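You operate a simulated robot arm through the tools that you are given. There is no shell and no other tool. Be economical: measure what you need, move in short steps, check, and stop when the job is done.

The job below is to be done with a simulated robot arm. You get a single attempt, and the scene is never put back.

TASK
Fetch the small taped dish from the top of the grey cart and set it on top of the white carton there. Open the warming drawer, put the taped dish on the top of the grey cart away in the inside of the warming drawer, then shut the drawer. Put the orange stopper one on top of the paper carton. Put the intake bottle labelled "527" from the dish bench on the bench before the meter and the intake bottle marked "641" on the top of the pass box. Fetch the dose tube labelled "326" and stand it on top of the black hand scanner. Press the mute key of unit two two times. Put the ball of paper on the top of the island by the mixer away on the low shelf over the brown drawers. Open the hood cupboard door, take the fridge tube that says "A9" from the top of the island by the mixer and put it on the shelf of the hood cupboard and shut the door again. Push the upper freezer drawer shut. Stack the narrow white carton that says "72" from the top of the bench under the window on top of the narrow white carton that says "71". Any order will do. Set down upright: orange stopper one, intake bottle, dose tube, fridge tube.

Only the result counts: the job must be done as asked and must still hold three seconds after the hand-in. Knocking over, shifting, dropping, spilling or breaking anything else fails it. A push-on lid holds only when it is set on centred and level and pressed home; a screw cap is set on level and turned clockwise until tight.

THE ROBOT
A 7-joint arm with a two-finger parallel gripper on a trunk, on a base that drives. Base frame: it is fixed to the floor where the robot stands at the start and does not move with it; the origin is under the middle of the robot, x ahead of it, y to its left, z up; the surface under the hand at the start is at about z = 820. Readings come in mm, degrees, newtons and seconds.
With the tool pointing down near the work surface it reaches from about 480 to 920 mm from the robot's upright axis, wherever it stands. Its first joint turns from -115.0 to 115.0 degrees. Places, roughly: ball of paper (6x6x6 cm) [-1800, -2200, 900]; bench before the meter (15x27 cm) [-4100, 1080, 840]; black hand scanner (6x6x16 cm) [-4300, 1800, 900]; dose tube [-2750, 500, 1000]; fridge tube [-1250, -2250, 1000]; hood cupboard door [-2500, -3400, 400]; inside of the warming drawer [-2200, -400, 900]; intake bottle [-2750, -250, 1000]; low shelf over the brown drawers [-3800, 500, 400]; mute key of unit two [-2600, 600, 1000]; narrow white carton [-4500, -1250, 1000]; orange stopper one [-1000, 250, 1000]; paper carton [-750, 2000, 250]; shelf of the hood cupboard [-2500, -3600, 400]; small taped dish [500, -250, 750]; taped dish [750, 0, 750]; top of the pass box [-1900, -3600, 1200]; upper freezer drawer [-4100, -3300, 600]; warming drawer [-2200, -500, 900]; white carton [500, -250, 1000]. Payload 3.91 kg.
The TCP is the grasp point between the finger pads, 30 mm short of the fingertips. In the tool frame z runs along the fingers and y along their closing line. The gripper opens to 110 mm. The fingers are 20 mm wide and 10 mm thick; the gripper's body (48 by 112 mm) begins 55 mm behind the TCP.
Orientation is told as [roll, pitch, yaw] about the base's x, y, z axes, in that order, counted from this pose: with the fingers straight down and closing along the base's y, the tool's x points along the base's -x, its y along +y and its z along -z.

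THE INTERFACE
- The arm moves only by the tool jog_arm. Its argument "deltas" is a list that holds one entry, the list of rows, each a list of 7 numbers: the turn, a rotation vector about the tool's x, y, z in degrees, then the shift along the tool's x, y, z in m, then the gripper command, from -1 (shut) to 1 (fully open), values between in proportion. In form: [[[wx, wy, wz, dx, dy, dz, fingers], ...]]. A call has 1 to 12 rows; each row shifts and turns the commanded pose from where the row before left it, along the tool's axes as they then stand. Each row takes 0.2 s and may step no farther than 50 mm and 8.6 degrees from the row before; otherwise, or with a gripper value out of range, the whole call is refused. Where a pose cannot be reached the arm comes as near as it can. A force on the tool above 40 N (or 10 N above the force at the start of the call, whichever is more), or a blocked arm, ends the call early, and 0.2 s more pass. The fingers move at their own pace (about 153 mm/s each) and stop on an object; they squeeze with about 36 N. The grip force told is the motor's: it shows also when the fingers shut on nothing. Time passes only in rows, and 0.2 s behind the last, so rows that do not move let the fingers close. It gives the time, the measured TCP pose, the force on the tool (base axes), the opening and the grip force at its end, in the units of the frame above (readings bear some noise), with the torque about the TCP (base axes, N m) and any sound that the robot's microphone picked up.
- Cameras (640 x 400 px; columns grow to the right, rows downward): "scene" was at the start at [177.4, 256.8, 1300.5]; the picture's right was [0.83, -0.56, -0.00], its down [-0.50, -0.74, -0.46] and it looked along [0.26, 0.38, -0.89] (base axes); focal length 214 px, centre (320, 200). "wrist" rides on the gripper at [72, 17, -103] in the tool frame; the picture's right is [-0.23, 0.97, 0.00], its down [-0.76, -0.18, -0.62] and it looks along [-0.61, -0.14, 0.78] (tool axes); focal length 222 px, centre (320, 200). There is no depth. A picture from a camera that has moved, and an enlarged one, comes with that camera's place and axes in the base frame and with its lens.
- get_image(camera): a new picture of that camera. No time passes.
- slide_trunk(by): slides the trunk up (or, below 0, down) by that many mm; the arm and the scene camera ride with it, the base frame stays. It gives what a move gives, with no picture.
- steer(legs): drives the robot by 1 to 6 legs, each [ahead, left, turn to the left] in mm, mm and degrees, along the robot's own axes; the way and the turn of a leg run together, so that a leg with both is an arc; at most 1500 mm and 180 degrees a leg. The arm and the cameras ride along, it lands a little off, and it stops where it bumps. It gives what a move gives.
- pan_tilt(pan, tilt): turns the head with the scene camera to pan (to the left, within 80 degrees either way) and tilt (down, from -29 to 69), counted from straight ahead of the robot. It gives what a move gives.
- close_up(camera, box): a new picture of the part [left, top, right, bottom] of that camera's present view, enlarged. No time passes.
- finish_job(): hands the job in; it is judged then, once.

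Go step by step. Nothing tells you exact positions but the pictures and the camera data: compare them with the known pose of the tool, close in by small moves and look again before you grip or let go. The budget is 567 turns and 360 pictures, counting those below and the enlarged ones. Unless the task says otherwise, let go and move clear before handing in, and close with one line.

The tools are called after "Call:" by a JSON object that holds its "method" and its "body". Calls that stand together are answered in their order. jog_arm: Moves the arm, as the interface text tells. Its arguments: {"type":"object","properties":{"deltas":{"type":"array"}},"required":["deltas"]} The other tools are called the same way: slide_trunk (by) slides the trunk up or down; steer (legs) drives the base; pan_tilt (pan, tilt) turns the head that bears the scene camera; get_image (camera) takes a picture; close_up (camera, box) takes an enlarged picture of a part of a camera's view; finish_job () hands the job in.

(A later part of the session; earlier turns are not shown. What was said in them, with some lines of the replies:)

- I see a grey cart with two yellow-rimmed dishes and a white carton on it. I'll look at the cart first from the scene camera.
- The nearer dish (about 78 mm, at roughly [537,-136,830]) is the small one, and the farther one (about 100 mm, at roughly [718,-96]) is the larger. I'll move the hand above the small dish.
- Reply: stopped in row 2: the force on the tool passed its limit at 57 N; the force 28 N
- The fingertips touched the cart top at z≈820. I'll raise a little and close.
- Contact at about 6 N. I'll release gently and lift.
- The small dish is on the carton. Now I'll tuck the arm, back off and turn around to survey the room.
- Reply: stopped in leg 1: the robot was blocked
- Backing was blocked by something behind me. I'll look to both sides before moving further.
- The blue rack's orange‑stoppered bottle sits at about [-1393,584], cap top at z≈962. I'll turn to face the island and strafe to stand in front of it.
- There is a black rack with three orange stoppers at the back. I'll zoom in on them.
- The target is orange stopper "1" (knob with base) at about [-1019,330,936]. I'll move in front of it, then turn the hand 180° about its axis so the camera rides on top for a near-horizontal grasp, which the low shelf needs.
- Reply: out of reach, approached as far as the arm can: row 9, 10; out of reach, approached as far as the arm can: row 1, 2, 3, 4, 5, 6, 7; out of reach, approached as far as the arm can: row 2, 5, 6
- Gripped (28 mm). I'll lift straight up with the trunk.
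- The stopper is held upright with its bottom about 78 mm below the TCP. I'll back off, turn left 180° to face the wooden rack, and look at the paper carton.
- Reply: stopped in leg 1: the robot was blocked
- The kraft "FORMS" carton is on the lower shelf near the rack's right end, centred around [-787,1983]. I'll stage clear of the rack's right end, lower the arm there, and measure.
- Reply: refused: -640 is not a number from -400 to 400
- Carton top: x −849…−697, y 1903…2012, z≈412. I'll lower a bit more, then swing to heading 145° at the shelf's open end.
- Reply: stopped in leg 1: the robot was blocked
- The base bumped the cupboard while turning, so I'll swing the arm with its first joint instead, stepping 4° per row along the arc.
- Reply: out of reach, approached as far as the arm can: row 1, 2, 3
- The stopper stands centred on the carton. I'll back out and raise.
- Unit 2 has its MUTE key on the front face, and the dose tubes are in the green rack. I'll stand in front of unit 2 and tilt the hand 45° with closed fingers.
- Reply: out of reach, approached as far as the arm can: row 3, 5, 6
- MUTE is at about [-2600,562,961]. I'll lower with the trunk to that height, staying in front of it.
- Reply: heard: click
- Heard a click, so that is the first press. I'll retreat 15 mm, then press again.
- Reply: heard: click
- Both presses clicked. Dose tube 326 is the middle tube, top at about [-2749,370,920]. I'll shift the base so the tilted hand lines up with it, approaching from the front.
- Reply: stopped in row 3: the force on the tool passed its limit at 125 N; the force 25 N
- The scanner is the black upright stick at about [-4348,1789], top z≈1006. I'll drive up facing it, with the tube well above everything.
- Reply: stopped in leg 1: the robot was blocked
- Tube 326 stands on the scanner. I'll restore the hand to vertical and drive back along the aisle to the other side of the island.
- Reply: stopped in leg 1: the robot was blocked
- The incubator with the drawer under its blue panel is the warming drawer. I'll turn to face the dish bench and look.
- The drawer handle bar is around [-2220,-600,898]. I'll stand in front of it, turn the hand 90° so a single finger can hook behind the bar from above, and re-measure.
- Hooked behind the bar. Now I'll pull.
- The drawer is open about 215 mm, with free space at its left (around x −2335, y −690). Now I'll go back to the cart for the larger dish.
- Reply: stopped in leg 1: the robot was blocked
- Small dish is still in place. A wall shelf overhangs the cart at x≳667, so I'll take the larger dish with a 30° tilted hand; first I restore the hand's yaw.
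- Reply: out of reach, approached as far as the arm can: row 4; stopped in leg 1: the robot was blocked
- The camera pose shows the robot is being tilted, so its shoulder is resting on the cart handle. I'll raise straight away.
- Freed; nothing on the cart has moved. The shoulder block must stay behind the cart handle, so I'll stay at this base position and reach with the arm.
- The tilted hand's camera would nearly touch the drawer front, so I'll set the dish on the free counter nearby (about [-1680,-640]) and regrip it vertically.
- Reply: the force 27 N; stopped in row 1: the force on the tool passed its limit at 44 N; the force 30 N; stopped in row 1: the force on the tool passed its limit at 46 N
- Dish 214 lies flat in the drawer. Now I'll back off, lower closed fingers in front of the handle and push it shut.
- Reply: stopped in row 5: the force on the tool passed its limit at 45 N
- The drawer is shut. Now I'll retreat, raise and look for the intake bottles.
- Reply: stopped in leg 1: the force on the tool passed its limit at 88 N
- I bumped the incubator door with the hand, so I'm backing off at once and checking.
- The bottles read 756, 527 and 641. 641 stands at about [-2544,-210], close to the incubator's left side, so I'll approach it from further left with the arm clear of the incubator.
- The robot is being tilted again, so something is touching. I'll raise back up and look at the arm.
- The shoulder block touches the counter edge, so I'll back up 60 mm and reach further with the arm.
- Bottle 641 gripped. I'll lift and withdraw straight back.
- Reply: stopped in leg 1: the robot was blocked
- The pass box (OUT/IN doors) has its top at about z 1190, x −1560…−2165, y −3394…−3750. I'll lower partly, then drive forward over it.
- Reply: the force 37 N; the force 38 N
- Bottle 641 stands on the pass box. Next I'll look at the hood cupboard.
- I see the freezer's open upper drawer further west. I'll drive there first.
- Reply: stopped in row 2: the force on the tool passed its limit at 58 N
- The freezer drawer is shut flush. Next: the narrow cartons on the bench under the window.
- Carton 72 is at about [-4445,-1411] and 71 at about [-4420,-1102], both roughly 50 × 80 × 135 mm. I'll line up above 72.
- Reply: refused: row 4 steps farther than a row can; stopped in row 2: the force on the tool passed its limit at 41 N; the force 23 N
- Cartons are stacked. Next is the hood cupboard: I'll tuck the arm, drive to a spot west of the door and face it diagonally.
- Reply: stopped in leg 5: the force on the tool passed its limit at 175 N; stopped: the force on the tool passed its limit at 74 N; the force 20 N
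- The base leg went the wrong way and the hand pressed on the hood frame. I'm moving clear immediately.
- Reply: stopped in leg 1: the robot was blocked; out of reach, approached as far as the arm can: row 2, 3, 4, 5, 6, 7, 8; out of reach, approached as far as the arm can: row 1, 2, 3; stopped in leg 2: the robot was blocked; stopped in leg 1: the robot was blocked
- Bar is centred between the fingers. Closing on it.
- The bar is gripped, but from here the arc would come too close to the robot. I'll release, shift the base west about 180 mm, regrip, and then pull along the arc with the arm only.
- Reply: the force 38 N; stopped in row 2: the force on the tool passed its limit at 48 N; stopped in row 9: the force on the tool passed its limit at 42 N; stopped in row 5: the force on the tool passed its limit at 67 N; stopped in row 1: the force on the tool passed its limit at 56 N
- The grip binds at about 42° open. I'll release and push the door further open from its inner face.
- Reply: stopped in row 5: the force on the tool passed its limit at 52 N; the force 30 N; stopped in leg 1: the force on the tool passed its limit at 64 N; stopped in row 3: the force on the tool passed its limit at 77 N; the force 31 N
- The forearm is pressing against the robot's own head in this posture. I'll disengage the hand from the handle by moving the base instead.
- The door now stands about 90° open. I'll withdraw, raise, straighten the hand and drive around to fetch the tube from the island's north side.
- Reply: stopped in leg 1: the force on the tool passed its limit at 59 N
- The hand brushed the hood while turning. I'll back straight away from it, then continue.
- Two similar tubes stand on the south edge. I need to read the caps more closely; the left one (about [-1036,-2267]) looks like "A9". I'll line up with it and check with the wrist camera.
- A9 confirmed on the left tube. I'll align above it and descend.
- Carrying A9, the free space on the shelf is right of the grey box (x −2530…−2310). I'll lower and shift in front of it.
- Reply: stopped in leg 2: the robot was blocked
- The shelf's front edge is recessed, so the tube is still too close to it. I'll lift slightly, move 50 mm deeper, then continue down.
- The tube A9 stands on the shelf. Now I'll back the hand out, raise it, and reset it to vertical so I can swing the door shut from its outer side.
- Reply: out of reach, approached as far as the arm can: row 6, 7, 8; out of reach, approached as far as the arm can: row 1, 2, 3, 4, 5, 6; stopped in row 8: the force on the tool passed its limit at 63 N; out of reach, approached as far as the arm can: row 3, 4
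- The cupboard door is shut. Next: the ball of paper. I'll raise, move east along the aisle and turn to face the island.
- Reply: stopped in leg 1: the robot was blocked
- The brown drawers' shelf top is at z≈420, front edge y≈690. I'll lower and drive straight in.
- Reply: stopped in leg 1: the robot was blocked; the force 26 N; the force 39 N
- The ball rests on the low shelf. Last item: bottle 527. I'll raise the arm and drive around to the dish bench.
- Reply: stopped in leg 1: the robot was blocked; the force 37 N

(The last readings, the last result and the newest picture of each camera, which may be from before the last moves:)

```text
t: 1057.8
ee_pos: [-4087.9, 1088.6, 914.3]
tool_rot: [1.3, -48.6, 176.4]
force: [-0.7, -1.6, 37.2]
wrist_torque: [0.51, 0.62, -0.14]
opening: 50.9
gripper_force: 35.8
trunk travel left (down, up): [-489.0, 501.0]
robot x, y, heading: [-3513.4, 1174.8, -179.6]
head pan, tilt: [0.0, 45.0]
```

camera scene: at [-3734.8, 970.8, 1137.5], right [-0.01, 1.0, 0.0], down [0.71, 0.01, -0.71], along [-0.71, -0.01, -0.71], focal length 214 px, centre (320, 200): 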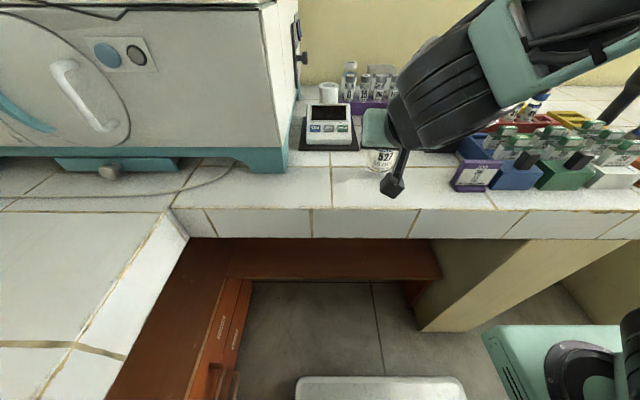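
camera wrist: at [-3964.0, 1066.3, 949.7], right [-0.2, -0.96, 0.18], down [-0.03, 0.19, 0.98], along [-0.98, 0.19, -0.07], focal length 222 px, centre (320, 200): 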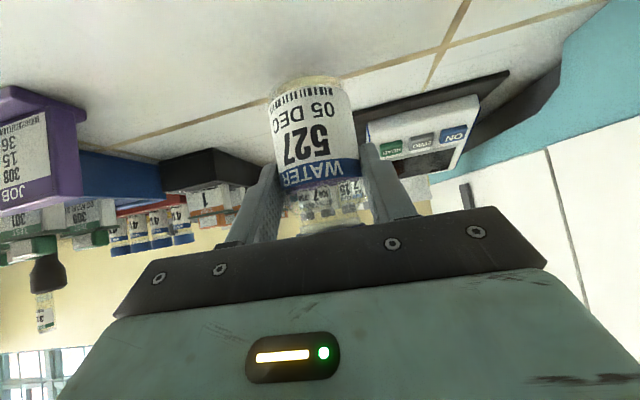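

Standing on the bench. I'll relieve the force, release and retreat.

Call:
{"method": "jog_arm", "body": {"deltas": [[[0, 0, 0, -0.0022, 0, -0.002, -1], [0, 0, 0, -0.0007, 0, -0.0007, -1], [0, 0, 0, 0, 0, 0, 0.1], [0, 0, 0, 0, 0, 0, 0.4], [0, 0, 0, 0, 0, 0, 0.4], [0, 0, 0, 0, 0, -0.03, 0.4], [0, 0, 0, 0, 0, -0.04, 0.4], [0, 0, 0, 0, 0, -0.045, 0.4], [0, 0, 0, 0, 0, -0.03, 0.4], [0, 0, 0, 0, 0, 0, 0.4]]]}}

Call:
{"method": "slide_trunk", "body": {"by": 250}}

Call:
{"method": "get_image", "body": {"camera": "scene"}}

```text
t: 1060.0
ee_pos: [-3981.8, 1077.6, 1007.5]
tool_rot: [-0.3, -47.9, 177.3]
force: [0.4, 0.6, 0.1]
wrist_torque: [0.0, 0.0, 0.03]
opening: 76.9
gripper_force: 0.1
trunk travel left (down, up): [-489.0, 501.0]
robot x, y, heading: [-3510.7, 1177.7, -179.7]
head pan, tilt: [0.0, 45.0]
```

```text
t: 1062.6
ee_pos: [-3985.5, 1084.4, 1259.0]
tool_rot: [1.0, -48.1, 176.7]
force: [0.0, 0.5, -0.3]
wrist_torque: [-0.01, -0.03, -0.01]
opening: 77.2
gripper_force: 0.1
trunk travel left (down, up): [-739.0, 251.0]
robot x, y, heading: [-3514.3, 1177.6, -179.5]
head pan, tilt: [0.0, 45.0]
```

```text
25 pictures are left
camera scene: at [-3741.1, 971.3, 1387.0], right [-0.01, 1.0, 0.0], down [0.71, 0.0, -0.7], along [-0.7, -0.01, -0.71], focal length 214 px, centre (320, 200)
```

scene: 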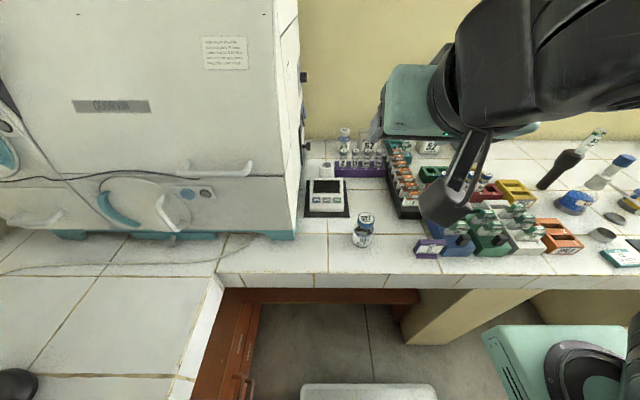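

Call:
{"method": "close_up", "body": {"camera": "scene", "box": [330, 110, 640, 270]}}

Call:
{"method": "steer", "body": {"legs": [[-200, 0, 0]]}}

```text
2.06 times, centred on (485, 190) of scene
camera zoom: at [-3741.1, 971.3, 1387.0], right [-0.01, 1.0, 0.0], down [0.71, 0.0, -0.7], along [-0.7, -0.01, -0.71], focal length 443 px, centre (-21, 221)
```

zoom: 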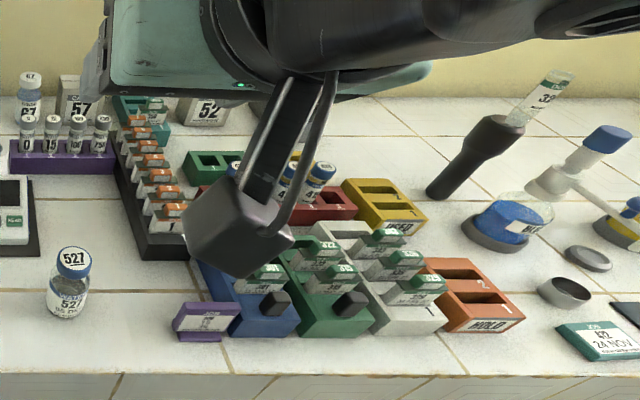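

```text
t: 1064.2
ee_pos: [-3786.2, 1085.9, 1258.6]
tool_rot: [1.1, -47.8, 176.8]
force: [-0.3, -0.4, -0.3]
wrist_torque: [0.01, 0.01, 0.01]
opening: 77.0
gripper_force: 0.0
trunk travel left (down, up): [-739.0, 251.0]
robot x, y, heading: [-3314.7, 1182.6, -179.4]
head pan, tilt: [0.0, 45.0]
```

Bottle 527 stands in front of the meter and tube 326 is still upright on the scanner. All the jobs are finished and the hand is clear, so I'm handing in.

Call:
{"method": "finish_job", "body": {}}

```text
The job is handed in.
```

I did every part of the job and handed it in. On the way the hand struck three fixed things hard: the tube rack beside unit two once (125 N), the incubator door once (88 N), and the hood frame or sash twice (up to 175 N). Nothing looked moved or knocked over in the pictures I took afterwards, but I did not measure the incubator for a small shift.
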